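You operate a simulated robot arm through the tools that you are given. There is no shell and no other tool. Be economical: measure what you need, move in short steps, check, and stop when the job is done.

You run a simulated robot arm. Do the job below in one go: nothing can be reset, and whatever is moved stays where it is left.

JOB
Open the right bead bench drawer, take the teal spool and put it in the inside of the right bead bench drawer and shut the drawer again. Then close the white door. Then close the wash bench drawer. Then put the yellow pad on the bead bench top away on the shelf under the bead bench. Then take the white tin and put it on the right end of the wash bench. Then push the yellow drawer shut. Then press the stop button two times. Then open the right kiln bench drawer, fetch the brown brick from the inside of the right kiln bench drawer and set it on the bench left of the rod rest, then shut the drawer. Do these in the order given. Set down upright: teal spool, white tin.

It is judged by the outcome, as a careful person would: the job done as asked, and still so three seconds after it is handed in. It fails if anything else is knocked over, pushed out of place, dropped, spilled or broken.

ROBOT AND FRAMES
A 7-joint arm with a vacuum gripper on a trunk, on a base that drives. Base frame: it is fixed to the floor where the robot stands at the start and does not move with it; the origin is under the middle of the robot, x ahead of it, y to its left, z up. Units: mm, degrees, N and s.
With the tool pointing down near the work surface it reaches from about 100 to 620 mm from the robot's upright axis, wherever it stands. Its first joint turns from -115.0 to 115.0 degrees. Places, roughly: bench left of the rod rest (17x17 cm) [-1700, -300, 840]; brown brick (11x5x4 cm) [-2100, -900, 700]; inside of the right bead bench drawer [700, -200, 700]; right bead bench drawer [700, -100, 700]; right end of the wash bench (20x18 cm) [1360, 1060, 780]; right kiln bench drawer [-2100, -900, 700]; shelf under the bead bench [900, 0, 100]; stop button [-1900, -900, 900]; teal spool (6x6x6 cm) [-600, -1800, 900]; wash bench drawer [1000, 1200, 600]; white door [-700, -1300, 500]; white tin (8x8x11 cm) [800, -200, 900]; yellow drawer [100, -500, 700]; yellow pad (7x9x6 cm) [900, 400, 900]. Payload 2.55 kg.
Tool frame: the origin (TCP) lies in the middle of the cups' lips, and z points out of the cups. The gripper has 1 cup of 44 mm across, covering 44 by 44 mm (tool x, y); the bellows give 20 mm. With the vacuum on, a cup seals on a smooth face that it is pressed against (1 to 4 N); it does not hold porous or soft things. The pull reaches 55 N.
Orientation is told as [roll, pitch, yaw] about the base's x, y, z axes, in that order, counted from this pose: with the cups facing straight down, the tool's x points along the base's -x, its y along +y and its z along -z.

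CONTROLS
- The arm moves only by the tool apply_moves. Its argument "rows" is text: rows parted by semicolons, each of 7 numbers parted by spaces: the shift along the tool's x, y, z in mm, then the turn, a rotation vector about the tool's x, y, z in rad, then the vacuum: 1 switches it on, -1 off. In form: tx ty tz ax ay az vacuum; .... A call has 1 to 8 rows; each row is the pose to reach, as a shift and turn from the pose commanded when the call began, along the tool's axes at that moment. Rows are played at 5 a second. More than 50 mm and 8.6 degrees between two rows, or a gripper value outside its range, and nothing of the call is played. Where a pose cannot be reached the arm comes as near as it can. A force on the tool above 40 N (or 10 N above the force at the start of the call, whichever is more), or a blocked arm, ends the call early, and 0.2 s more pass. The pull builds up within a second once a cup has sealed. Time passes only in rows, and 0.2 s behind the last, so rows that repeat a pose give it time. The reply holds the time, the measured pose of the TCP, the force on the tool along the base axes and the pull of the vacuum, in the units named above and with some noise, with the torque about the TCP (base axes, N m) and any sound that the robot's microphone picked up.
- Cameras (640 x 400 px; columns grow to the right, rows downward): "scene" is now at [-13.5, 137.6, 1730.1]; the picture's right is [-0.65, -0.76, 0.00], its down [-0.69, 0.59, -0.42] and it looks along [0.32, -0.27, -0.91] (base axes); focal length 283 px, centre (320, 200). "wrist" rides on the gripper at [81, 6, -173] in the tool frame; the picture's right is [-0.08, 1.00, 0.00], its down [-0.89, -0.07, -0.45] and it looks along [-0.44, -0.04, 0.90] (tool axes); focal length 256 px, centre (320, 200). There is no depth. A picture from a camera that has moved, and an enlarged one, comes with that camera's place and axes in the base frame and with its lens.
- snapshot(camera): a new picture of that camera. The clock stands still meanwhile.
- slide_trunk(by): slides the trunk up (or, below 0, down) by that many mm; the arm and the scene camera ride with it, the base frame stays. It gives what a move gives, with no picture.
- roll_base(legs): drives the robot by 1 to 6 legs, each [ahead, left, turn to the left] in mm, mm and degrees, along the robot's own axes; the way and the turn of a leg run together, so that a leg with both is an arc; at most 1500 mm and 180 degrees a leg. The arm and the cameras ride along, it lands a little off, and it stops where it bumps. It gives what a move gives.
- turn_head(pan, tilt): turns the head with the scene camera to pan (to the left, within 155 degrees either way) and tilt (down, from -29 to 69), counted from straight ahead of the robot. It gives what a move gives.
- inspect(camera, box): a new picture of the part [left, top, right, bottom] of that camera's present view, enlarged. The clock stands still meanwhile.
- finish_job(): hands the job in; it is judged then, once.

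Go step by step. Nothing tells you exact positions but the pictures and the camera data: compare them with the known pose of the tool, close in by small moves and look again before you grip or let go. The budget is 483 turns and 228 pictures, counting those below and the enlarged ones. Unless the task says otherwise, let go and move clear before handing in, and close with one line.

The tools are called after "Call:" by a JSON object that holds its "name" and its "arguments". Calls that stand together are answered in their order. apply_moves: Moves the arm, as the interface text tells. Its arguments: {"type":"object","properties":{"rows":{"type":"string"}},"required":["rows"]} The other tools are called the same way: slide_trunk (by) slides the trunk up or down; roll_base (legs) drives the base; turn_head (pan, tilt) turns the head that bears the scene camera; snapshot (camera) takes a picture; inspect (camera, box) takes an enlarged picture of a part of a camera's view; finish_job () hands the job in.

At the start:

```text
t: 0.0
eef_pos: [458.4, 67.6, 1151.3]
tool_rot: [0.1, -0.1, 0.0]
contact_force: [0.6, 0.2, 0.3]
torque: [0.02, -0.01, 0.0]
pull: 0.0
trunk travel left (down, up): [-843.0, 147.0]
robot x, y, heading: [-1.3, 0.0, 0.1]
head pan, tilt: [-40.5, 65.4]
```

scene: 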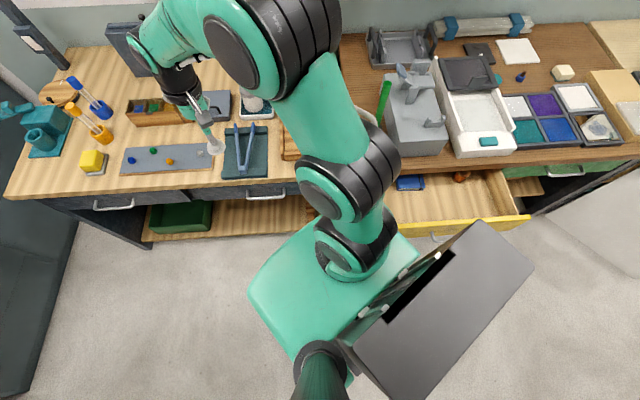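
wrist: 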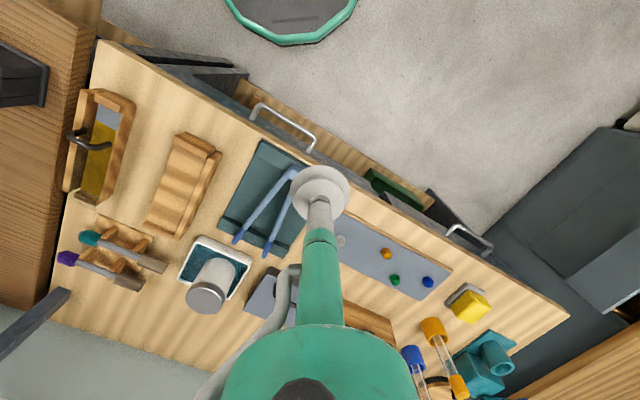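

I see the bead bench ahead and another bench with an open yellow drawer to the right. I'll look around first to map the room.

Call:
{"name": "turn_head", "arguments": {"pan": 0, "tilt": 40}}

Call:
{"name": "snapshot", "arguments": {"camera": "scene"}}

Call:
{"name": "turn_head", "arguments": {"pan": -75, "tilt": 40}}

Call:
{"name": "snapshot", "arguments": {"camera": "scene"}}

Call:
{"name": "turn_head", "arguments": {"pan": -140, "tilt": 30}}

Call:
{"name": "snapshot", "arguments": {"camera": "scene"}}

Call:
{"name": "turn_head", "arguments": {"pan": 70, "tilt": 35}}

Call:
{"name": "snapshot", "arguments": {"camera": "scene"}}

Call:
{"name": "turn_head", "arguments": {"pan": 140, "tilt": 30}}

Call:
{"name": "snapshot", "arguments": {"camera": "scene"}}

```text
t: 1.1
eef_pos: [458.3, 67.5, 1150.7]
tool_rot: [0.0, -0.1, 0.0]
contact_force: [-0.6, -1.0, 0.1]
torque: [-0.03, 0.03, -0.03]
pull: 0.1
trunk travel left (down, up): [-843.0, 147.0]
robot x, y, heading: [-0.8, -0.3, 0.3]
head pan, tilt: [0.0, 40.0]
```

```text
225 pictures are left
camera scene: at [25.8, 176.7, 1762.8], right [0.0, -1.0, 0.0], down [-0.64, 0.0, -0.77], along [0.77, 0.0, -0.64], focal length 283 px, centre (320, 200)
```

scene: 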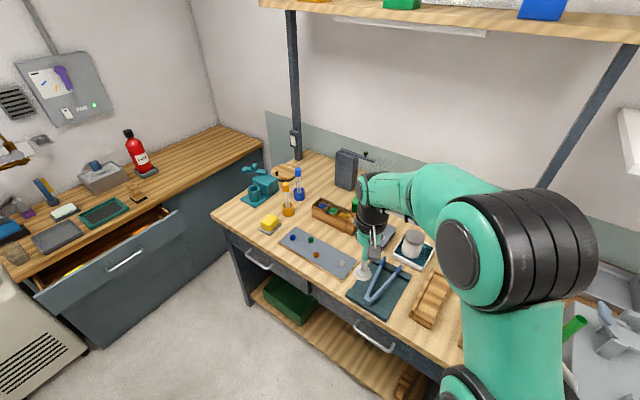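

```text
t: 2.5
eef_pos: [459.3, 67.1, 1150.5]
tool_rot: [0.1, 0.0, 0.1]
contact_force: [-0.2, 0.0, -0.3]
torque: [-0.01, 0.01, 0.04]
pull: 0.0
trunk travel left (down, up): [-843.0, 147.0]
robot x, y, heading: [-2.9, 0.7, 0.1]
head pan, tilt: [-75.0, 40.0]
```

```text
224 pictures are left
camera scene: at [-37.1, 94.7, 1762.9], right [-0.97, -0.26, 0.0], down [-0.17, 0.62, -0.77], along [0.2, -0.74, -0.64], focal length 283 px, centre (320, 200)
```

scene: 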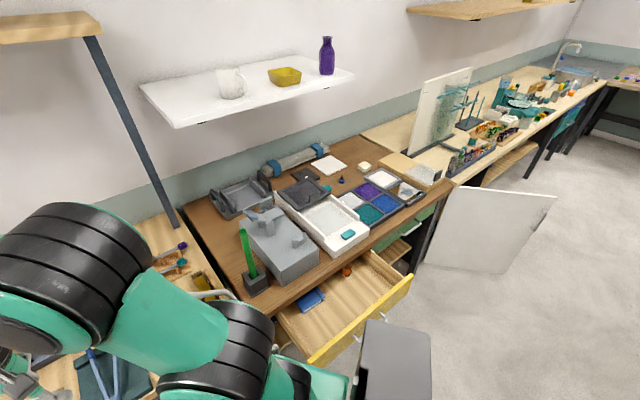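

```text
t: 3.9
eef_pos: [458.4, 67.9, 1151.6]
tool_rot: [0.0, 0.0, 0.0]
contact_force: [-0.3, 0.2, -0.4]
torque: [0.0, 0.0, 0.01]
pull: 0.0
trunk travel left (down, up): [-843.0, 147.0]
robot x, y, heading: [2.2, 1.7, -0.2]
head pan, tilt: [-140.0, 30.0]
```

```text
223 pictures are left
camera scene: at [-128.5, 118.6, 1778.2], right [-0.64, 0.77, 0.0], down [0.38, 0.32, -0.87], along [-0.66, -0.56, -0.5], focal length 283 px, centre (320, 200)
```

scene: 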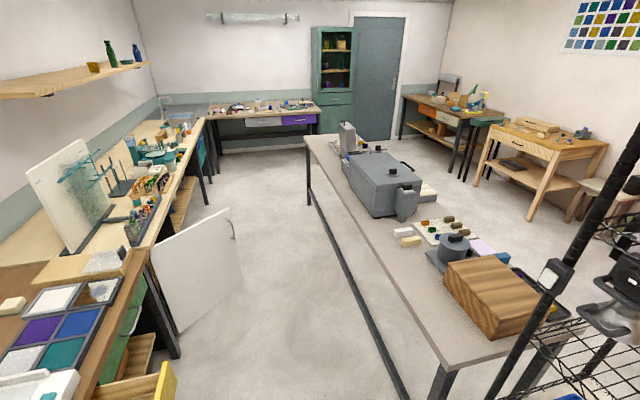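

```text
t: 6.9
eef_pos: [458.7, 66.9, 1151.0]
tool_rot: [0.0, 0.0, 0.0]
contact_force: [-0.1, -0.1, 0.0]
torque: [0.0, 0.0, 0.01]
pull: 0.0
trunk travel left (down, up): [-843.0, 147.0]
robot x, y, heading: [0.7, -2.8, -0.2]
head pan, tilt: [70.0, 35.0]
```

```text
222 pictures are left
camera scene: at [-29.1, 259.5, 1770.4], right [0.94, -0.34, 0.0], down [-0.2, -0.54, -0.82], along [0.28, 0.77, -0.57], focal length 283 px, centre (320, 200)
```

scene: 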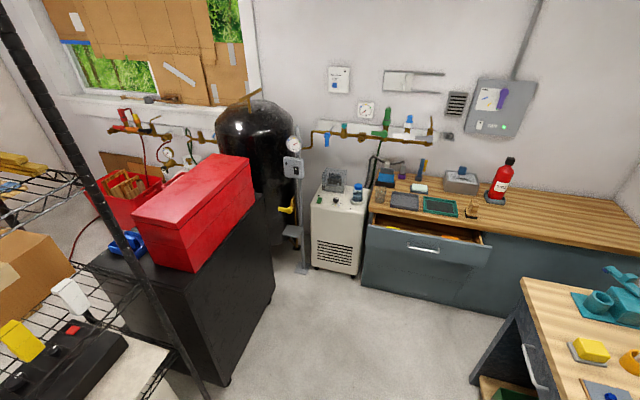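

```text
t: 8.3
eef_pos: [458.8, 66.3, 1151.9]
tool_rot: [0.0, 0.0, 0.0]
contact_force: [0.3, -0.1, 1.4]
torque: [-0.02, -0.01, 0.0]
pull: 0.0
trunk travel left (down, up): [-843.0, 147.0]
robot x, y, heading: [-0.3, 0.1, 0.1]
head pan, tilt: [140.0, 30.0]
```

```text
221 pictures are left
camera scene: at [-128.5, 235.0, 1778.2], right [0.64, 0.77, 0.0], down [0.38, -0.32, -0.87], along [-0.66, 0.56, -0.5], focal length 283 px, centre (320, 200)
```

scene: 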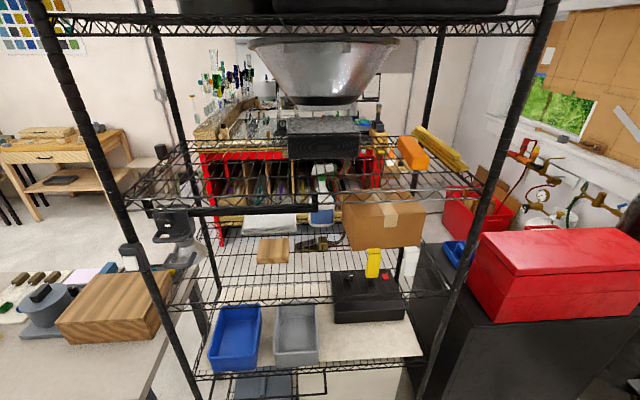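

The benches run along a wall that lies roughly 38° off my heading. I'll turn to face it squarely and look at the bead bench.

Call:
{"name": "roll_base", "arguments": {"legs": [[0, 0, -38.5]]}}

Call:
{"name": "turn_head", "arguments": {"pan": 0, "tilt": 55}}

Call:
{"name": "snapshot", "arguments": {"camera": "scene"}}

```text
t: 10.5
eef_pos: [400.8, -229.7, 1151.0]
tool_rot: [0.0, 0.0, -38.1]
contact_force: [-0.6, 0.3, -0.3]
torque: [0.01, 0.0, 0.01]
pull: 0.0
trunk travel left (down, up): [-843.0, 147.0]
robot x, y, heading: [-0.2, 1.5, -38.1]
head pan, tilt: [140.0, 30.0]
```

```text
t: 12.8
eef_pos: [402.6, -229.6, 1150.7]
tool_rot: [0.0, -0.1, -38.0]
contact_force: [-0.1, -0.1, -0.2]
torque: [0.0, 0.01, 0.02]
pull: 0.0
trunk travel left (down, up): [-843.0, 147.0]
robot x, y, heading: [0.5, -2.9, -38.0]
head pan, tilt: [0.0, 55.0]
```

```text
220 pictures are left
camera scene: at [119.5, 131.6, 1742.2], right [-0.62, -0.79, 0.0], down [-0.64, 0.51, -0.57], along [0.45, -0.35, -0.82], focal length 283 px, centre (320, 200)
```

scene: 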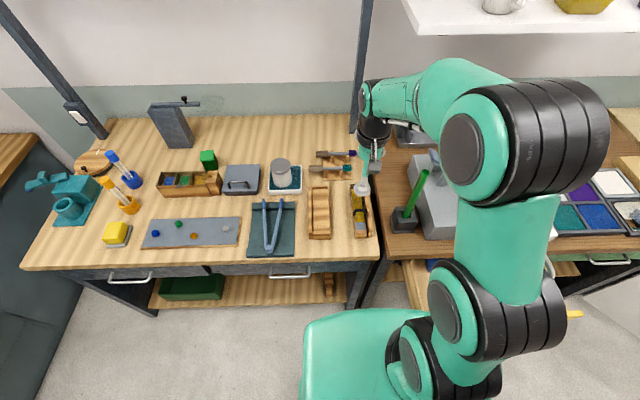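

The bead bench edge shows the wall heading to be about -36.7°. I'll enlarge the right drawer region.

Call:
{"name": "inspect", "arguments": {"camera": "scene", "box": [200, 160, 400, 320]}}

Call:
{"name": "inspect", "arguments": {"camera": "scene", "box": [20, 80, 260, 310]}}

```text
2.50 times, centred on (300, 240) of scene
camera zoom: at [119.5, 131.6, 1742.2], right [-0.62, -0.79, 0.0], down [-0.64, 0.51, -0.57], along [0.45, -0.35, -0.82], focal length 707 px, centre (370, 100)
```

zoom: 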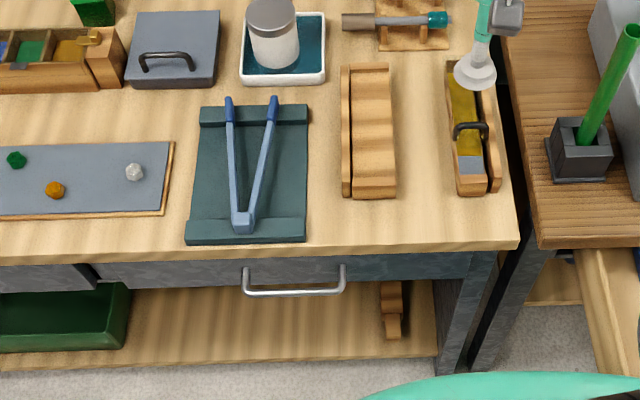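

```text
1.74 times, centred on (140, 195) of scene
camera zoom: at [119.5, 131.6, 1742.2], right [-0.62, -0.79, 0.0], down [-0.64, 0.51, -0.57], along [0.45, -0.35, -0.82], focal length 492 px, centre (633, 209)
```

zoom: 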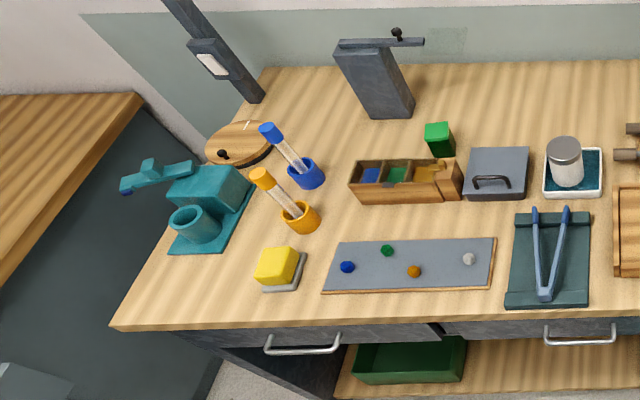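

Next I drive back and left so that I stand in front of the right bead drawer, then look at its front.

Call:
{"name": "roll_base", "arguments": {"legs": [[-250, 0, 1.3], [0, 290, 0]]}}

Call:
{"name": "slide_trunk", "arguments": {"by": -350}}

Call:
{"name": "turn_head", "arguments": {"pan": -10, "tilt": 45}}

Call:
{"name": "snapshot", "arguments": {"camera": "scene"}}

Call:
{"name": "snapshot", "arguments": {"camera": "wrist"}}

```text
t: 16.2
eef_pos: [384.5, 158.0, 1151.0]
tool_rot: [0.0, 0.0, -36.9]
contact_force: [0.3, 0.2, -0.4]
torque: [-0.02, 0.0, 0.03]
pull: 0.1
trunk travel left (down, up): [-843.0, 147.0]
robot x, y, heading: [-22.1, 382.6, -37.1]
head pan, tilt: [0.0, 55.0]
```

```text
t: 19.6
eef_pos: [384.1, 156.6, 800.5]
tool_rot: [-0.1, -0.1, -37.0]
contact_force: [0.1, 0.3, 0.3]
torque: [0.01, 0.03, -0.01]
pull: 0.1
trunk travel left (down, up): [-493.0, 497.0]
robot x, y, heading: [-22.3, 379.8, -37.0]
head pan, tilt: [0.0, 55.0]
```

```text
t: 20.3
eef_pos: [384.7, 157.1, 799.9]
tool_rot: [0.1, 0.1, -37.0]
contact_force: [0.6, 0.8, -0.1]
torque: [0.0, -0.02, 0.02]
pull: 0.0
trunk travel left (down, up): [-493.0, 497.0]
robot x, y, heading: [-22.7, 380.6, -36.8]
head pan, tilt: [-10.0, 45.0]
```

```text
217 pictures are left
camera scene: at [92.1, 497.4, 1405.5], right [-0.73, -0.68, 0.0], down [-0.48, 0.52, -0.71], along [0.48, -0.52, -0.71], focal length 283 px, centre (320, 200)
```

scene: 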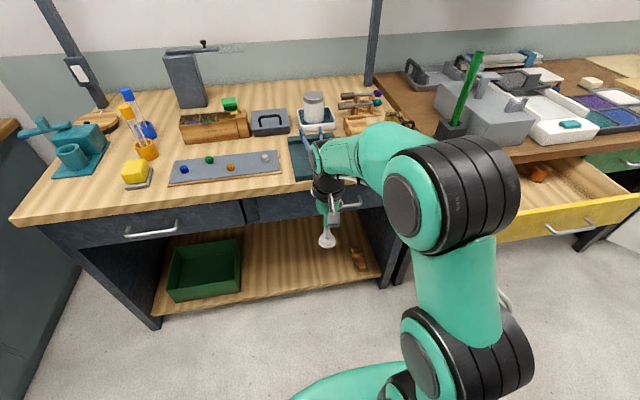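

```text
216 pictures are left
camera wrist: at [323.8, 210.6, 973.8], right [0.66, 0.75, 0.0], down [0.67, -0.59, 0.45], along [0.33, -0.3, -0.9], focal length 256 px, centre (320, 200)
```

wrist: 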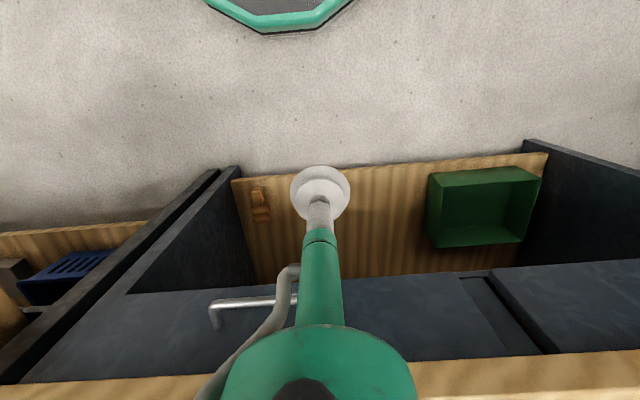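

The right drawer's handle bar is at about z=746 and spans u -356..-208, with the face near f=410. I'll back off another 100 mm and turn the tool to the horizontal.

Call:
{"name": "roll_base", "arguments": {"legs": [[-100, 0, 0.3]]}}

Call:
{"name": "apply_moves", "arguments": {"rows": "0 0 0 0 -0.14 0 -1;0 0 0 0 -0.28 0 -1;0 0 0 0 -0.42 0 -1;0 0 0 0 -0.56 0 -1;0 0 0 0 -0.70 0 -1;0 0 0 0 -0.84 0 -1;0 0 0 0 -0.98 0 -1;0 0 0 0 -1.12 0 -1"}}

Call:
{"name": "snapshot", "arguments": {"camera": "wrist"}}

```text
t: 21.4
eef_pos: [303.4, 219.1, 801.4]
tool_rot: [0.1, -0.1, -36.7]
contact_force: [0.6, -0.5, -0.6]
torque: [0.0, -0.03, 0.0]
pull: 0.1
trunk travel left (down, up): [-493.0, 497.0]
robot x, y, heading: [-101.4, 437.8, -36.7]
head pan, tilt: [-10.0, 45.0]
```

```text
t: 23.2
eef_pos: [305.4, 218.9, 800.4]
tool_rot: [0.0, -64.2, -36.7]
contact_force: [-0.3, 0.8, -0.2]
torque: [-0.05, 0.05, -0.05]
pull: 0.0
out of reach, approached as far as the arm can: row 5, 6
trunk travel left (down, up): [-493.0, 497.0]
robot x, y, heading: [-100.9, 438.9, -36.7]
head pan, tilt: [-10.0, 45.0]
```

```text
215 pictures are left
camera wrist: at [156.1, 337.9, 803.3], right [0.62, 0.78, 0.07], down [-0.05, -0.05, 1.0], along [0.78, -0.63, 0.01], focal length 256 px, centre (320, 200)
```

wrist: 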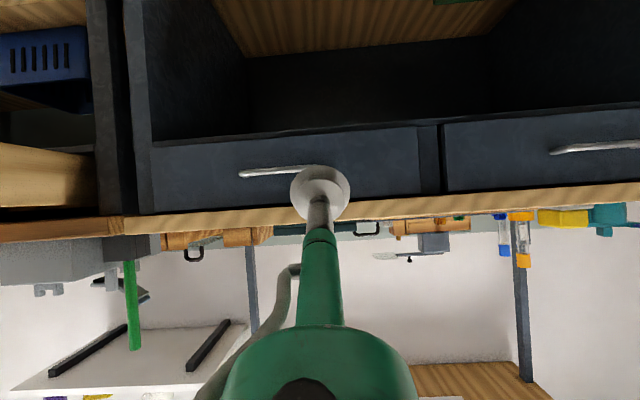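

The view confirms that the drawer face spans z 688–802. I'll finish the turn and go to the free spot left of the handle.

Call:
{"name": "apply_moves", "arguments": {"rows": "0 0 0 0 -0.11 0 -1;0 0 0 0 -0.22 0 -1;0 0 0 0 -0.33 0 -1;0 0 0 0 -0.45 0 -1;0 0 0 0 -0.45 0 -1"}}

Call:
{"name": "apply_moves", "arguments": {"rows": "14 16 40 0 0 0 -1;28 32 80 0 0 0 -1;42 48 120 0 0 0 -1;55 62 160 0 0 0 -1;55 62 200 0 0 0 -1;55 62 230 0 0 0 -1;55 62 230 0 0 0 -1"}}

Call:
{"name": "snapshot", "arguments": {"camera": "wrist"}}

Call:
{"name": "snapshot", "arguments": {"camera": "scene"}}

```text
t: 24.4
eef_pos: [307.1, 221.3, 806.9]
tool_rot: [-0.9, -67.0, -36.1]
contact_force: [0.7, 0.1, -0.9]
torque: [0.01, 0.0, -0.02]
pull: 0.1
out of reach, approached as far as the arm can: row 1, 2, 3, 4, 5
trunk travel left (down, up): [-493.0, 497.0]
robot x, y, heading: [-103.4, 440.2, -36.6]
head pan, tilt: [-10.0, 45.0]
```

```text
t: 26.1
eef_pos: [495.2, 154.1, 665.0]
tool_rot: [-1.0, -67.0, -36.0]
contact_force: [-0.7, -0.4, 0.2]
torque: [0.0, 0.0, 0.01]
pull: 0.1
trunk travel left (down, up): [-493.0, 497.0]
robot x, y, heading: [-103.0, 441.6, -36.5]
head pan, tilt: [-10.0, 45.0]
```

```text
214 pictures are left
camera wrist: at [347.6, 274.0, 659.2], right [0.62, 0.78, 0.07], down [-0.09, -0.01, 1.0], along [0.78, -0.63, 0.06], focal length 256 px, centre (320, 200)
```

wrist: 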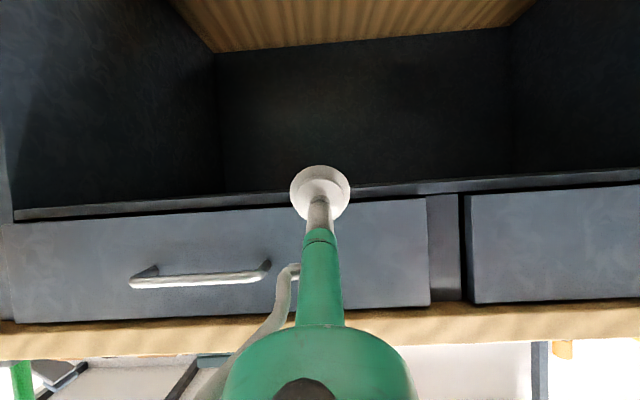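

```text
213 pictures are left
camera scene: at [11.6, 557.9, 1405.6], right [-0.73, -0.69, 0.0], down [-0.48, 0.51, -0.71], along [0.48, -0.51, -0.71], focal length 283 px, centre (320, 200)
```

scene: 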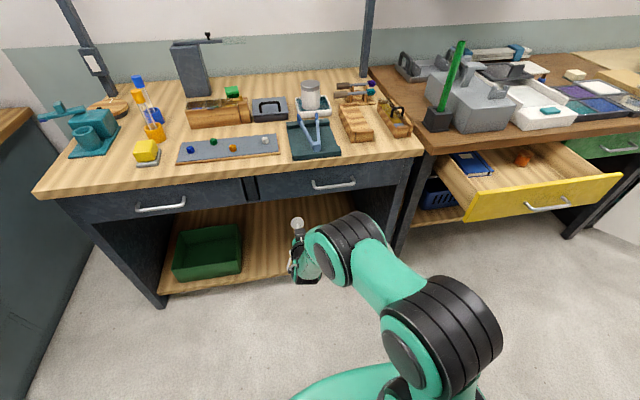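

The tool is still pitched 23° low because it was too near my trunk. Now that it is extended, I'll finish levelling it.

Call:
{"name": "apply_moves", "arguments": {"rows": "0 0 0 0 -0.10 0 -1;0 0 0 0 -0.20 0 -1;0 0 0 0 -0.30 0 -1;0 0 0 0 -0.40 0 -1;0 0 0 0 -0.40 0 -1"}}

```text
t: 27.2
eef_pos: [552.1, 127.7, 672.6]
tool_rot: [-32.1, -89.2, -4.8]
contact_force: [0.4, -0.3, -0.4]
torque: [-0.02, 0.02, 0.03]
pull: 0.0
out of reach, approached as far as the arm can: row 3, 4, 5
trunk travel left (down, up): [-493.0, 497.0]
robot x, y, heading: [-105.5, 439.4, -36.8]
head pan, tilt: [-10.0, 45.0]
```

The tool is level now at f≈366, below the face. I'll raise the trunk to bring it to z≈745 and check.

Call:
{"name": "slide_trunk", "arguments": {"by": 73}}

Call:
{"name": "snapshot", "arguments": {"camera": "wrist"}}

```text
t: 28.4
eef_pos: [553.1, 128.0, 745.6]
tool_rot: [-29.2, -89.3, -7.6]
contact_force: [0.9, -0.8, 0.1]
torque: [0.01, -0.02, -0.02]
pull: 0.0
trunk travel left (down, up): [-566.0, 424.0]
robot x, y, heading: [-102.5, 438.3, -36.9]
head pan, tilt: [-10.0, 45.0]
```

```text
212 pictures are left
camera wrist: at [416.8, 235.7, 666.7], right [0.6, 0.8, 0.07], down [-0.39, 0.21, 0.9], along [0.7, -0.56, 0.43], focal length 256 px, centre (320, 200)
```

wrist: 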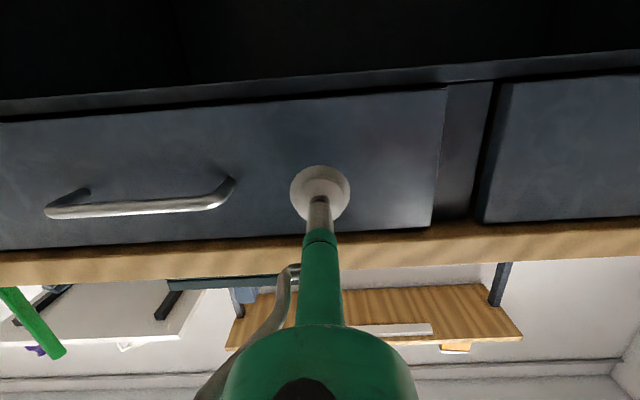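

The spot is right. I'll advance with vacuum on.

Call:
{"name": "apply_moves", "arguments": {"rows": "0 0 10 0 0 0 1;0 0 20 0 0 0 1;0 0 28 0 0 0 1;0 0 34 0 0 0 1;0 0 38 0 0 0 1;0 0 38 0 0 0 1"}}

```text
t: 29.8
eef_pos: [581.7, 105.1, 746.3]
tool_rot: [-31.1, -89.4, -5.8]
contact_force: [-0.5, -0.5, 2.2]
torque: [-0.08, -0.49, 0.49]
pull: 54.9
trunk travel left (down, up): [-566.0, 424.0]
robot x, y, heading: [-103.6, 441.5, -36.8]
head pan, tilt: [-10.0, 45.0]
```

The cup has sealed (55 N). I'll pull the drawer open with the arm in steps.

Call:
{"name": "apply_moves", "arguments": {"rows": "0 0 -20 0 0 0 1;0 0 -40 0 0 0 1;0 0 -60 0 0 0 1;0 0 -80 0 0 0 1;0 0 -80 0 0 0 1"}}

Call:
{"name": "snapshot", "arguments": {"camera": "scene"}}

```text
t: 31.0
eef_pos: [549.2, 128.2, 746.4]
tool_rot: [-18.6, -89.3, -18.3]
contact_force: [-7.9, -10.3, 3.5]
torque: [-0.47, -0.13, 0.53]
pull: 55.6
out of reach, approached as far as the arm can: row 3, 4, 5
trunk travel left (down, up): [-566.0, 424.0]
robot x, y, heading: [-100.8, 437.0, -36.8]
head pan, tilt: [-10.0, 45.0]
```

```text
211 pictures are left
camera scene: at [9.8, 557.0, 1478.8], right [-0.73, -0.69, 0.0], down [-0.48, 0.52, -0.71], along [0.49, -0.51, -0.71], focal length 283 px, centre (320, 200)
```

scene: 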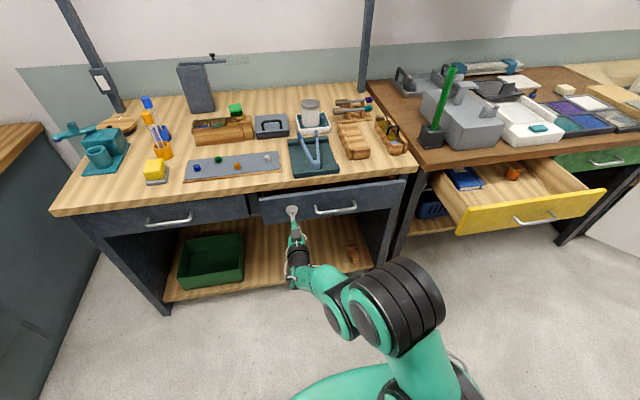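

It opened about 40 mm, and then the arm ran out of room. I'll check behind me before pulling with the base.

Call:
{"name": "turn_head", "arguments": {"pan": 150, "tilt": 60}}

Call:
{"name": "snapshot", "arguments": {"camera": "scene"}}

```text
t: 33.4
eef_pos: [550.2, 127.5, 745.7]
tool_rot: [-13.4, -89.3, -23.6]
contact_force: [-11.0, -15.0, 4.7]
torque: [-0.06, -0.17, 0.45]
pull: 54.4
trunk travel left (down, up): [-566.0, 424.0]
robot x, y, heading: [-106.7, 441.7, -36.5]
head pan, tilt: [150.0, 60.0]
```

```text
210 pictures are left
camera scene: at [-73.0, 676.8, 1459.4], right [0.92, 0.39, 0.0], down [0.34, -0.8, -0.5], along [-0.2, 0.46, -0.87], focal length 283 px, centre (320, 200)
```

scene: 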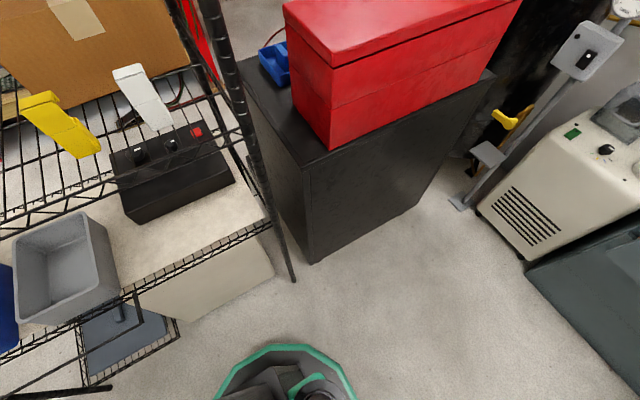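

There is about 260 mm of free floor behind me. I'll pull the drawer with the base by 180 mm.

Call:
{"name": "roll_base", "arguments": {"legs": [[-180, 0, 0]]}}

Call:
{"name": "turn_head", "arguments": {"pan": -10, "tilt": 45}}

Call:
{"name": "snapshot", "arguments": {"camera": "scene"}}

```text
t: 34.9
eef_pos: [405.9, 233.5, 745.8]
tool_rot: [-10.5, -89.3, -26.5]
contact_force: [-13.7, -18.3, 4.5]
torque: [-0.09, -0.05, 0.56]
pull: 55.6
trunk travel left (down, up): [-566.0, 424.0]
robot x, y, heading: [-244.3, 545.5, -36.6]
head pan, tilt: [150.0, 60.0]
```

```text
t: 37.4
eef_pos: [407.0, 233.8, 744.4]
tool_rot: [-14.1, -89.3, -22.9]
contact_force: [-6.9, -9.8, 5.3]
torque: [-0.14, 0.06, 0.36]
pull: 54.6
trunk travel left (down, up): [-566.0, 424.0]
robot x, y, heading: [-243.8, 541.6, -36.9]
head pan, tilt: [-10.0, 45.0]
```

```text
209 pictures are left
camera scene: at [-133.1, 663.7, 1478.8], right [-0.73, -0.69, 0.0], down [-0.48, 0.52, -0.71], along [0.49, -0.51, -0.71], focal length 283 px, centre (320, 200)
```

scene: 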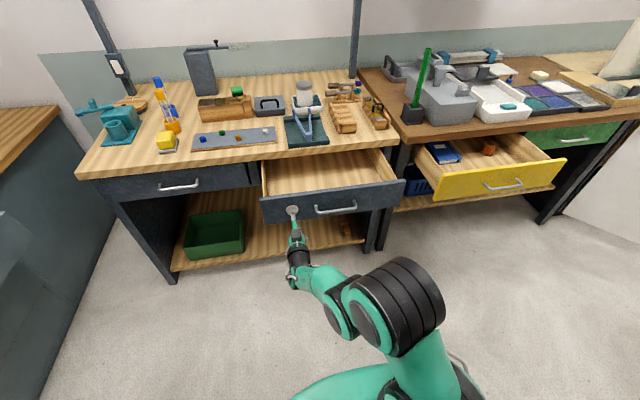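

The drawer is open by about 220 mm. I'll release and back away.

Call:
{"name": "apply_moves", "arguments": {"rows": "0 0 0 0 0 0 -1;0 0 0 0 0 0 -1;0 0 0 0 0 0 -1;0 0 0 0 0 0 -1"}}

Call:
{"name": "roll_base", "arguments": {"legs": [[-40, 0, 0]]}}

Call:
{"name": "snapshot", "arguments": {"camera": "scene"}}

```text
t: 38.4
eef_pos: [407.5, 234.7, 745.6]
tool_rot: [-18.6, -89.2, -18.5]
contact_force: [-0.2, 1.1, -0.8]
torque: [-0.01, 0.0, 0.0]
pull: 0.1
trunk travel left (down, up): [-566.0, 424.0]
robot x, y, heading: [-243.6, 543.6, -36.9]
head pan, tilt: [-10.0, 45.0]
```

```text
t: 39.3
eef_pos: [375.1, 259.2, 745.4]
tool_rot: [-19.6, -89.3, -17.6]
contact_force: [-0.9, 0.1, 0.1]
torque: [0.02, 0.02, -0.01]
pull: 0.1
trunk travel left (down, up): [-566.0, 424.0]
robot x, y, heading: [-277.1, 569.8, -37.0]
head pan, tilt: [-10.0, 45.0]
```

```text
208 pictures are left
camera scene: at [-163.9, 688.9, 1478.6], right [-0.73, -0.68, 0.0], down [-0.48, 0.51, -0.71], along [0.48, -0.52, -0.71], focal length 283 px, centre (320, 200)
```

scene: 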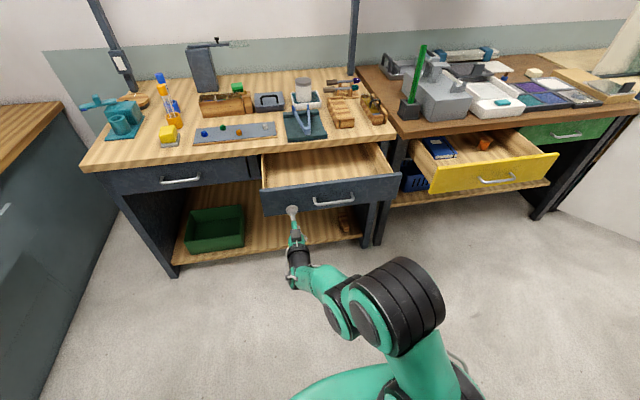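

The drawer is open. I'll raise the trunk, turn the tool back down, tuck the arm and drive right toward the spool.

Call:
{"name": "slide_trunk", "arguments": {"by": 400}}

Call:
{"name": "apply_moves", "arguments": {"rows": "0 0 -30 0 0.14 0 -1;0 0 -60 0 0.28 0 -1;0 0 -90 0 0.42 0 -1;0 0 -120 0 0.56 0 -1;0 0 -150 0 0.70 0 -1;0 0 -180 0 0.84 0 -1;0 0 -210 0 0.98 0 -1;0 0 -240 0 1.12 0 -1"}}

Call:
{"name": "apply_moves", "arguments": {"rows": "0 0 0 0 0.12 0 -1;0 0 0 0 0.24 0 -1;0 0 0 0 0.36 0 -1;0 0 0 0 0.45 0 -1;0 0 0 0 0.45 0 -1"}}

```text
t: 43.1
eef_pos: [376.4, 258.2, 1145.8]
tool_rot: [-18.4, -89.1, -18.6]
contact_force: [0.3, -0.6, -0.3]
torque: [-0.01, 0.0, -0.03]
pull: 0.0
trunk travel left (down, up): [-966.0, 24.0]
robot x, y, heading: [-278.2, 571.2, -37.0]
head pan, tilt: [-10.0, 45.0]
```

```text
t: 44.9
eef_pos: [185.3, 401.3, 1148.0]
tool_rot: [-0.3, -24.9, -36.9]
contact_force: [0.5, -0.3, -0.4]
torque: [0.01, 0.0, 0.03]
pull: 0.0
trunk travel left (down, up): [-966.0, 24.0]
robot x, y, heading: [-278.3, 569.6, -36.4]
head pan, tilt: [-10.0, 45.0]
```

```text
t: 46.1
eef_pos: [184.4, 402.3, 1148.6]
tool_rot: [-0.3, 0.8, -37.0]
contact_force: [-0.2, 0.5, 0.1]
torque: [0.02, -0.01, -0.03]
pull: 0.1
trunk travel left (down, up): [-966.0, 24.0]
robot x, y, heading: [-278.1, 570.3, -36.8]
head pan, tilt: [-10.0, 45.0]
```

Call:
{"name": "apply_moves", "arguments": {"rows": "40 0 0 0 0 0 -1;80 -20 0 0 0 0 -1;120 -40 0 0 0 0 -1;150 -60 0 0 0 0 -1"}}

Call:
{"name": "roll_base", "arguments": {"legs": [[270, 0, 0], [0, -700, 0]]}}

Call:
{"name": "turn_head", "arguments": {"pan": -50, "tilt": 35}}

Call:
{"name": "snapshot", "arguments": {"camera": "scene"}}

```text
t: 47.1
eef_pos: [27.8, 446.6, 1151.9]
tool_rot: [-0.3, 0.6, -37.2]
contact_force: [-0.2, 0.5, 0.0]
torque: [0.02, 0.01, 0.03]
pull: 0.1
trunk travel left (down, up): [-966.0, 24.0]
robot x, y, heading: [-279.3, 568.7, -36.7]
head pan, tilt: [-10.0, 45.0]
```

```text
t: 52.5
eef_pos: [-178.3, -281.1, 1150.9]
tool_rot: [-0.3, 0.8, -36.2]
contact_force: [1.0, -0.5, -0.4]
torque: [0.0, -0.01, 0.02]
pull: 0.0
trunk travel left (down, up): [-966.0, 24.0]
robot x, y, heading: [-480.7, -160.6, -36.1]
head pan, tilt: [-10.0, 45.0]
```

```text
t: 53.5
eef_pos: [-179.6, -282.7, 1151.6]
tool_rot: [-0.3, 0.8, -36.3]
contact_force: [0.9, 0.1, -0.2]
torque: [0.01, 0.0, -0.01]
pull: 0.1
trunk travel left (down, up): [-966.0, 24.0]
robot x, y, heading: [-490.3, -160.9, -36.2]
head pan, tilt: [-50.0, 35.0]
```

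```text
207 pictures are left
camera scene: at [-423.8, -70.4, 1893.4], right [-1.0, -0.07, 0.0], down [-0.04, 0.57, -0.82], along [0.06, -0.82, -0.57], focal length 283 px, centre (320, 200)
```

scene: 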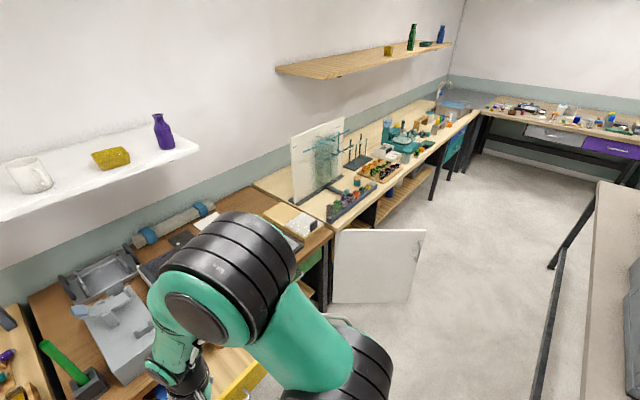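

Call:
{"name": "inspect", "arguments": {"camera": "scene", "box": [280, 90, 480, 240]}}

```text
2.67 times, centred on (380, 165) of scene
camera zoom: at [-423.8, -70.4, 1893.4], right [-1.0, -0.07, 0.0], down [-0.04, 0.57, -0.82], along [0.06, -0.82, -0.57], focal length 754 px, centre (160, 293)
```

zoom: 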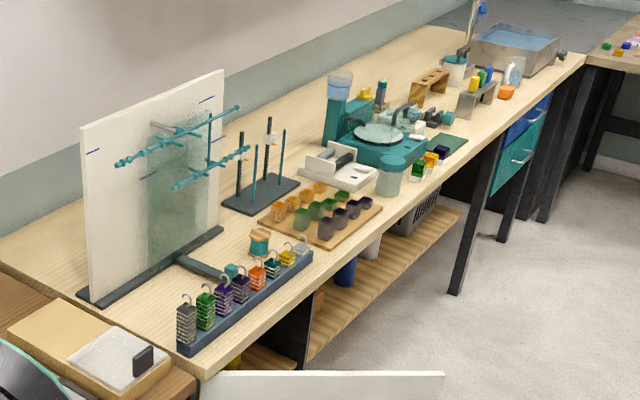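

I find the teal spool behind the bead rack at about (-562,-1781). I'll drive along the aisle past the open white door to its right side.

Call:
{"name": "roll_base", "arguments": {"legs": [[0, 0, -0.6], [0, -800, 0], [0, -790, 0]]}}

Call:
{"name": "turn_head", "arguments": {"pan": 30, "tilt": 50}}

Call:
{"name": "snapshot", "arguments": {"camera": "scene"}}

```text
t: 62.0
eef_pos: [-1119.3, -1561.9, 1151.4]
tool_rot: [-0.4, 0.7, -35.3]
contact_force: [-0.1, -0.5, -0.1]
torque: [0.0, -0.03, 0.04]
pull: 0.1
trunk travel left (down, up): [-966.0, 24.0]
robot x, y, heading: [-1428.0, -1447.3, -35.1]
head pan, tilt: [-50.0, 35.0]
```

```text
t: 63.5
eef_pos: [-1118.5, -1562.5, 1151.3]
tool_rot: [-0.3, 0.8, -35.3]
contact_force: [0.0, -0.3, 0.7]
torque: [0.0, 0.02, -0.01]
pull: 0.0
trunk travel left (down, up): [-966.0, 24.0]
robot x, y, heading: [-1426.2, -1444.2, -35.0]
head pan, tilt: [30.0, 50.0]
```

```text
205 pictures are left
camera scene: at [-1297.9, -1274.3, 1871.7], right [-0.09, -1.0, 0.0], down [-0.76, 0.07, -0.64], along [0.64, -0.06, -0.77], focal length 283 px, centre (320, 200)
```

scene: 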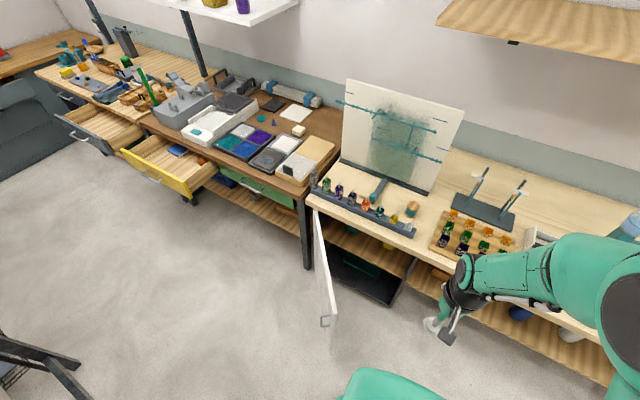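

The door tip is at about (f 90, u 1675). I'm at u 2013, so I can go ahead 380 mm with clearance.

Call:
{"name": "roll_base", "arguments": {"legs": [[0, 0, -1.6], [380, 0, 0]]}}

Call:
{"name": "turn_head", "arguments": {"pan": 25, "tilt": 60}}

Call:
{"name": "snapshot", "arguments": {"camera": "scene"}}

```text
t: 66.3
eef_pos: [-823.7, -1797.4, 1151.3]
tool_rot: [-0.4, 0.6, -37.3]
contact_force: [-0.2, -0.5, 0.2]
torque: [-0.02, -0.03, -0.02]
pull: 0.0
trunk travel left (down, up): [-966.0, 24.0]
robot x, y, heading: [-1130.1, -1669.9, -37.1]
head pan, tilt: [30.0, 50.0]
```

```text
t: 67.0
eef_pos: [-825.6, -1796.9, 1151.5]
tool_rot: [-0.4, 0.7, -37.3]
contact_force: [0.1, -0.3, -0.2]
torque: [0.03, -0.02, 0.01]
pull: 0.0
trunk travel left (down, up): [-966.0, 24.0]
robot x, y, heading: [-1130.7, -1666.3, -36.9]
head pan, tilt: [25.0, 60.0]
```

```text
204 pictures are left
camera scene: at [-1005.3, -1506.9, 1859.1], right [-0.21, -0.98, 0.0], down [-0.85, 0.18, -0.5], along [0.49, -0.1, -0.87], focal length 283 px, centre (320, 200)
```

scene: 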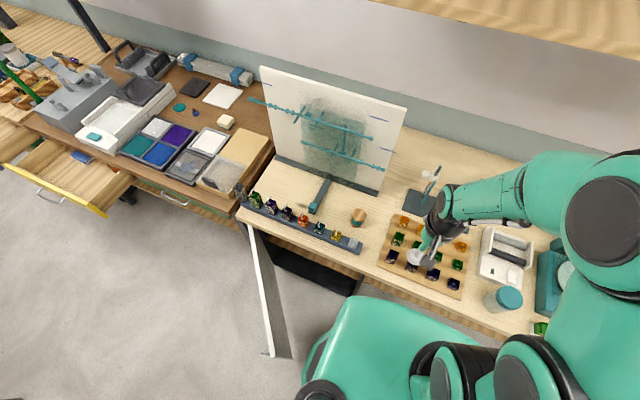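

The spool is at about (-553,-1750). I'll move the arm above it and check with the wrist camera.

Call:
{"name": "apply_moves", "arguments": {"rows": "-31 33 0 0 0 0 -1;-62 66 0 0 0 0 -1;-94 100 0 0 0 0 -1;-126 134 0 0 0 0 -1;-157 167 0 0 0 0 -1;-189 201 0 0 0 0 -1;-189 201 40 0 0 0 -1;-189 201 80 0 0 0 -1"}}

Call:
{"name": "snapshot", "arguments": {"camera": "wrist"}}

Call:
{"name": "snapshot", "arguments": {"camera": "scene"}}

```text
t: 68.8
eef_pos: [-551.7, -1749.3, 1068.2]
tool_rot: [-0.3, 0.8, -37.3]
contact_force: [-0.5, 0.2, 0.3]
torque: [0.01, 0.05, 0.02]
pull: 0.1
trunk travel left (down, up): [-966.0, 24.0]
robot x, y, heading: [-1132.8, -1671.9, -37.2]
head pan, tilt: [25.0, 60.0]
```

```text
203 pictures are left
camera wrist: at [-610.0, -1697.3, 1242.3], right [0.67, 0.74, -0.01], down [0.67, -0.6, 0.43], along [0.32, -0.29, -0.9], focal length 256 px, centre (320, 200)
```

wrist: 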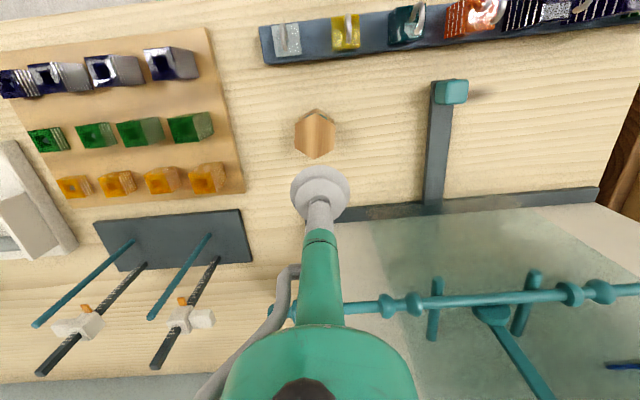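

```text
202 pictures are left
camera scene: at [-1003.8, -1506.8, 1859.0], right [-0.21, -0.98, 0.0], down [-0.85, 0.18, -0.5], along [0.49, -0.1, -0.87], focal length 283 px, centre (320, 200)
```

scene: 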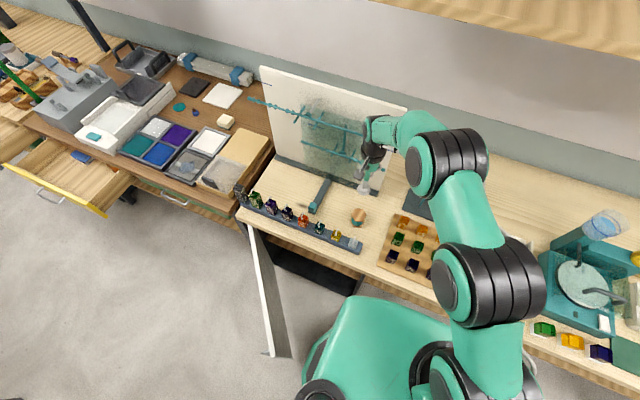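

Call:
{"name": "inspect", "arguments": {"camera": "scene", "box": [240, 60, 440, 260]}}

```text
2.00 times, centred on (340, 160) of scene
camera zoom: at [-1003.8, -1506.8, 1859.0], right [-0.21, -0.98, 0.0], down [-0.85, 0.18, -0.5], along [0.49, -0.1, -0.87], focal length 566 px, centre (280, 280)
```

zoom: 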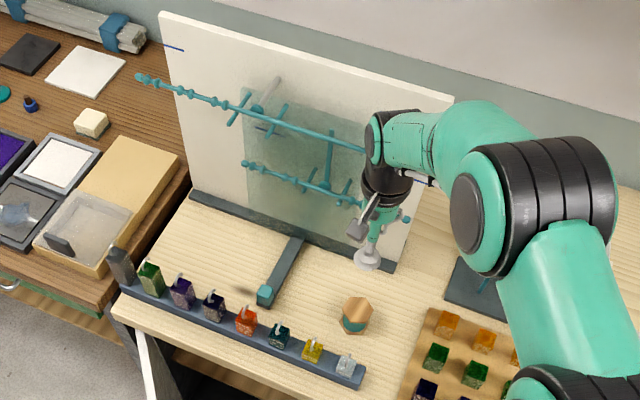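

The teal rods on the board stand about 75 mm behind the spool's axis, so I'll lean the tool 8.5° back toward me as I descend. Then I check again.

Call:
{"name": "apply_moves", "arguments": {"rows": "10 -3 0 0 -0.08 0 -1;10 -3 0 0 -0.15 0 -1;10 -3 30 0 -0.15 0 -1;10 -3 60 0 -0.15 0 -1;10 -3 90 0 -0.15 0 -1;10 -3 115 0 -0.15 0 -1;10 -3 115 0 -0.15 0 -1"}}

Call:
{"name": "snapshot", "arguments": {"camera": "wrist"}}

Call:
{"name": "inspect", "arguments": {"camera": "scene", "box": [240, 60, 440, 260]}}

```text
t: 70.4
eef_pos: [-564.4, -1746.2, 952.9]
tool_rot: [-0.3, -8.0, -37.4]
contact_force: [1.2, -0.4, -0.7]
torque: [0.0, 0.0, -0.01]
pull: 0.0
trunk travel left (down, up): [-966.0, 24.0]
robot x, y, heading: [-1130.6, -1668.6, -37.1]
head pan, tilt: [25.0, 60.0]
```

```text
200 pictures are left
camera wrist: at [-642.9, -1677.9, 1112.8], right [0.67, 0.75, 0.01], down [0.61, -0.55, 0.56], along [0.42, -0.37, -0.83], focal length 256 px, centre (320, 200)
```

wrist: 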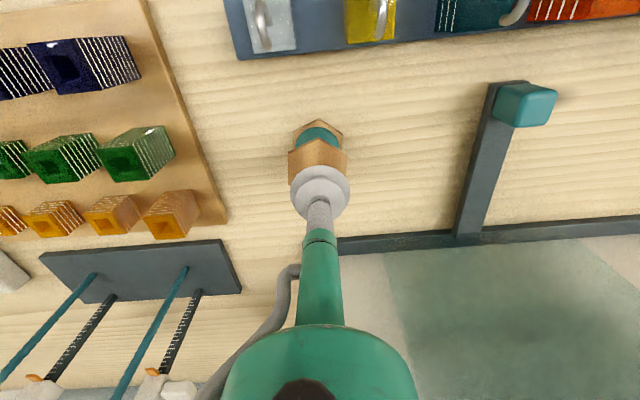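

```text
2.00 times, centred on (340, 160) of scene
camera zoom: at [-1006.0, -1506.7, 1859.1], right [-0.21, -0.98, 0.0], down [-0.85, 0.18, -0.5], along [0.49, -0.1, -0.87], focal length 566 px, centre (280, 280)
```

zoom: 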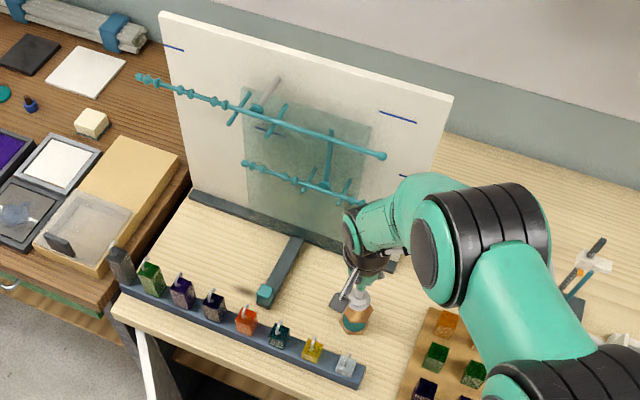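

Call:
{"name": "inspect", "arguments": {"camera": "wrist", "box": [260, 100, 380, 220]}}

```text
3.33 times, centred on (320, 160) of wrist
camera zoom: at [-642.9, -1677.9, 1112.8], right [0.67, 0.75, 0.01], down [0.61, -0.55, 0.56], along [0.42, -0.37, -0.83], focal length 853 px, centre (320, 333)
```

zoom: 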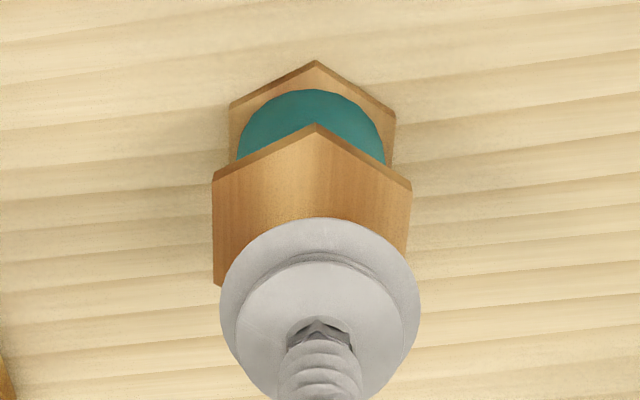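

The spool's hexagonal top is centred under the cup, with its top near z≈914. I'll descend with vacuum on.

Call:
{"name": "apply_moves", "arguments": {"rows": "2 0 15 0 0 0 1;4 0 27 0 0 0 1;4.6 0 33 0 0 0 1;5.2 0 37 0 0 0 1;5.7 0 41 0 0 0 1;5.7 0 41 0 0 0 1"}}

```text
t: 71.8
eef_pos: [-564.5, -1746.2, 911.5]
tool_rot: [-0.2, -7.8, -37.3]
contact_force: [-0.5, 0.1, 2.7]
torque: [-0.04, 0.08, -0.01]
pull: 54.7
trunk travel left (down, up): [-966.0, 24.0]
robot x, y, heading: [-1129.2, -1667.4, -37.2]
head pan, tilt: [25.0, 60.0]
```

The cup holds at 55 N. I'll lift straight up.

Call:
{"name": "apply_moves", "arguments": {"rows": "-5.5 0 -40 0 0 0 1;-11 0 -79 0 0 0 1;-16.5 0 -118 0 0 0 1;-22 0 -158 0 0 0 1;-27.5 0 -198 0 0 0 1;5 0 -215 0 0 0 1;45 0 -215 0 0 0 1;85 0 -215 0 0 0 1"}}

Call:
{"name": "snapshot", "arguments": {"camera": "scene"}}

```text
t: 73.6
eef_pos: [-656.0, -1676.6, 1113.6]
tool_rot: [-0.3, -7.9, -37.3]
contact_force: [-0.5, -0.6, -0.7]
torque: [0.0, 0.02, -0.02]
pull: 54.3
trunk travel left (down, up): [-966.0, 24.0]
robot x, y, heading: [-1128.3, -1671.2, -37.4]
head pan, tilt: [25.0, 60.0]
```

```text
197 pictures are left
camera scene: at [-1007.5, -1505.4, 1859.1], right [-0.21, -0.98, 0.0], down [-0.85, 0.18, -0.5], along [0.49, -0.11, -0.87], focal length 283 px, centre (320, 200)
```

scene: 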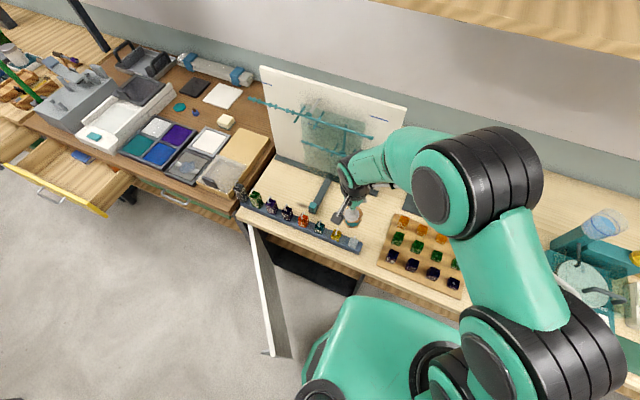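

The spool is held. I'll level the tool, tuck in and drive back to the bead bench.

Call:
{"name": "apply_moves", "arguments": {"rows": "30 0 0 0 0.07 0 1;60 0 0 0 0.138 0 1;90 -20 0 0 0.138 0 1;90 -60 0 0 0.138 0 1;90 -100 0 0 0.138 0 1"}}

Call:
{"name": "roll_base", "arguments": {"legs": [[-395, 0, 0.6], [0, 1150, 0], [0, 1095, 0]]}}

```text
t: 74.8
eef_pos: [-788.9, -1703.2, 1103.0]
tool_rot: [-0.2, 0.0, -37.3]
contact_force: [-0.3, -0.7, 0.0]
torque: [0.02, -0.02, 0.0]
pull: 55.1
trunk travel left (down, up): [-966.0, 24.0]
robot x, y, heading: [-1131.9, -1669.5, -36.9]
head pan, tilt: [25.0, 60.0]
```

```text
t: 87.9
eef_pos: [206.8, 344.8, 1102.4]
tool_rot: [-0.4, 0.0, -36.6]
contact_force: [0.7, 0.7, -1.7]
torque: [-0.01, 0.0, 0.02]
pull: 55.0
trunk travel left (down, up): [-966.0, 24.0]
robot x, y, heading: [-133.5, 371.7, -36.7]
head pan, tilt: [25.0, 60.0]
```

Call:
{"name": "turn_head", "arguments": {"pan": 0, "tilt": 58}}

Call:
{"name": "snapshot", "arguments": {"camera": "scene"}}

Call:
{"name": "snapshot", "arguments": {"camera": "wrist"}}

```text
t: 88.8
eef_pos: [207.4, 345.6, 1102.9]
tool_rot: [-0.3, 0.0, -36.6]
contact_force: [-0.1, 0.1, -1.5]
torque: [-0.03, -0.02, 0.0]
pull: 55.1
trunk travel left (down, up): [-966.0, 24.0]
robot x, y, heading: [-134.2, 372.1, -36.4]
head pan, tilt: [0.0, 58.0]
```

```text
196 pictures are left
camera scene: at [-23.8, 508.8, 1861.5], right [-0.59, -0.81, 0.0], down [-0.68, 0.5, -0.53], along [0.43, -0.31, -0.85], focal length 283 px, centre (320, 200)
```

scene: 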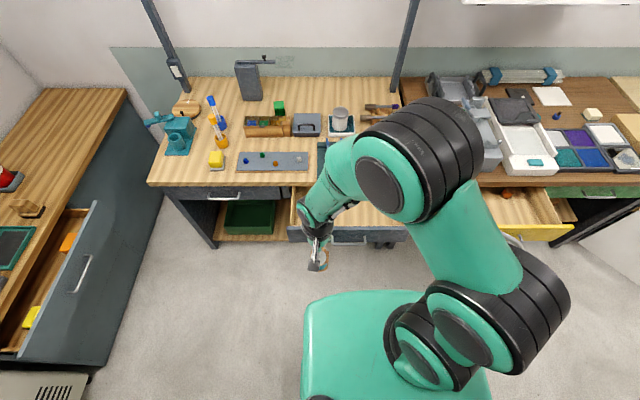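

```text
195 pictures are left
camera wrist: at [147.0, 397.9, 1275.3], right [0.66, 0.75, 0.0], down [0.68, -0.59, 0.45], along [0.33, -0.3, -0.9], focal length 256 px, centre (320, 200)
```

wrist: 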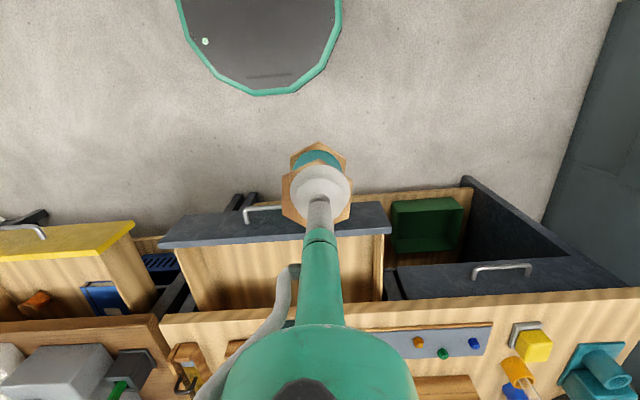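

I'll move the base ahead 130 mm and the arm over the open drawer.

Call:
{"name": "roll_base", "arguments": {"legs": [[130, 0, 0]]}}

Call:
{"name": "apply_moves", "arguments": {"rows": "-40 -5 0 0 0 0 1;-80 -10 0 0 0 0 1;-120 -20 0 0 0 0 1;-160 -30 0 0 0 0 1;-195 -30 0 0 0 0 1;-195 -30 40 0 0 0 1;-195 -30 80 0 0 0 1;-195 -30 120 0 0 0 1"}}

Call:
{"name": "snapshot", "arguments": {"camera": "wrist"}}

Call:
{"name": "snapshot", "arguments": {"camera": "scene"}}

```text
t: 90.1
eef_pos: [313.0, 267.4, 1102.6]
tool_rot: [-0.4, -0.1, -36.6]
contact_force: [-0.2, 0.4, -0.3]
torque: [-0.01, 0.01, -0.03]
pull: 54.5
trunk travel left (down, up): [-966.0, 24.0]
robot x, y, heading: [-31.0, 292.3, -36.4]
head pan, tilt: [0.0, 58.0]
```

```text
t: 91.9
eef_pos: [450.0, 127.6, 982.4]
tool_rot: [-0.4, 0.0, -36.7]
contact_force: [-0.1, -0.4, -0.2]
torque: [0.0, 0.05, 0.01]
pull: 54.7
trunk travel left (down, up): [-966.0, 24.0]
robot x, y, heading: [-32.4, 295.9, -36.4]
head pan, tilt: [0.0, 58.0]
```

```text
194 pictures are left
camera wrist: at [390.2, 181.1, 1154.9], right [0.66, 0.75, 0.0], down [0.68, -0.59, 0.45], along [0.33, -0.3, -0.9], focal length 256 px, centre (320, 200)
```

wrist: 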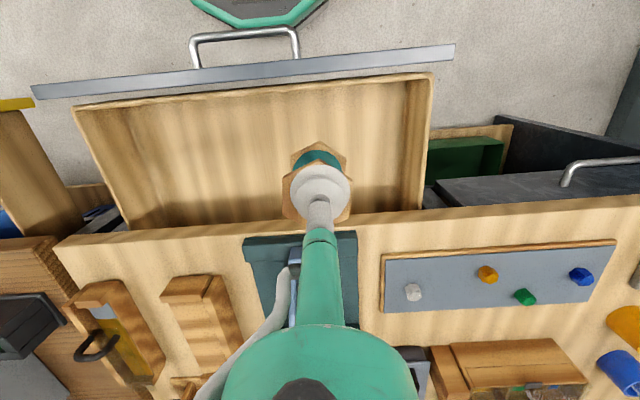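

```text
193 pictures are left
camera scene: at [82.5, 431.4, 1861.5], right [-0.59, -0.81, 0.0], down [-0.68, 0.5, -0.53], along [0.43, -0.31, -0.85], focal length 283 px, centre (320, 200)
```

scene: 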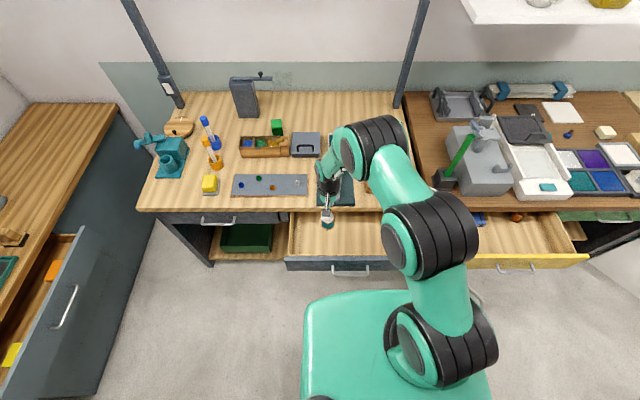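

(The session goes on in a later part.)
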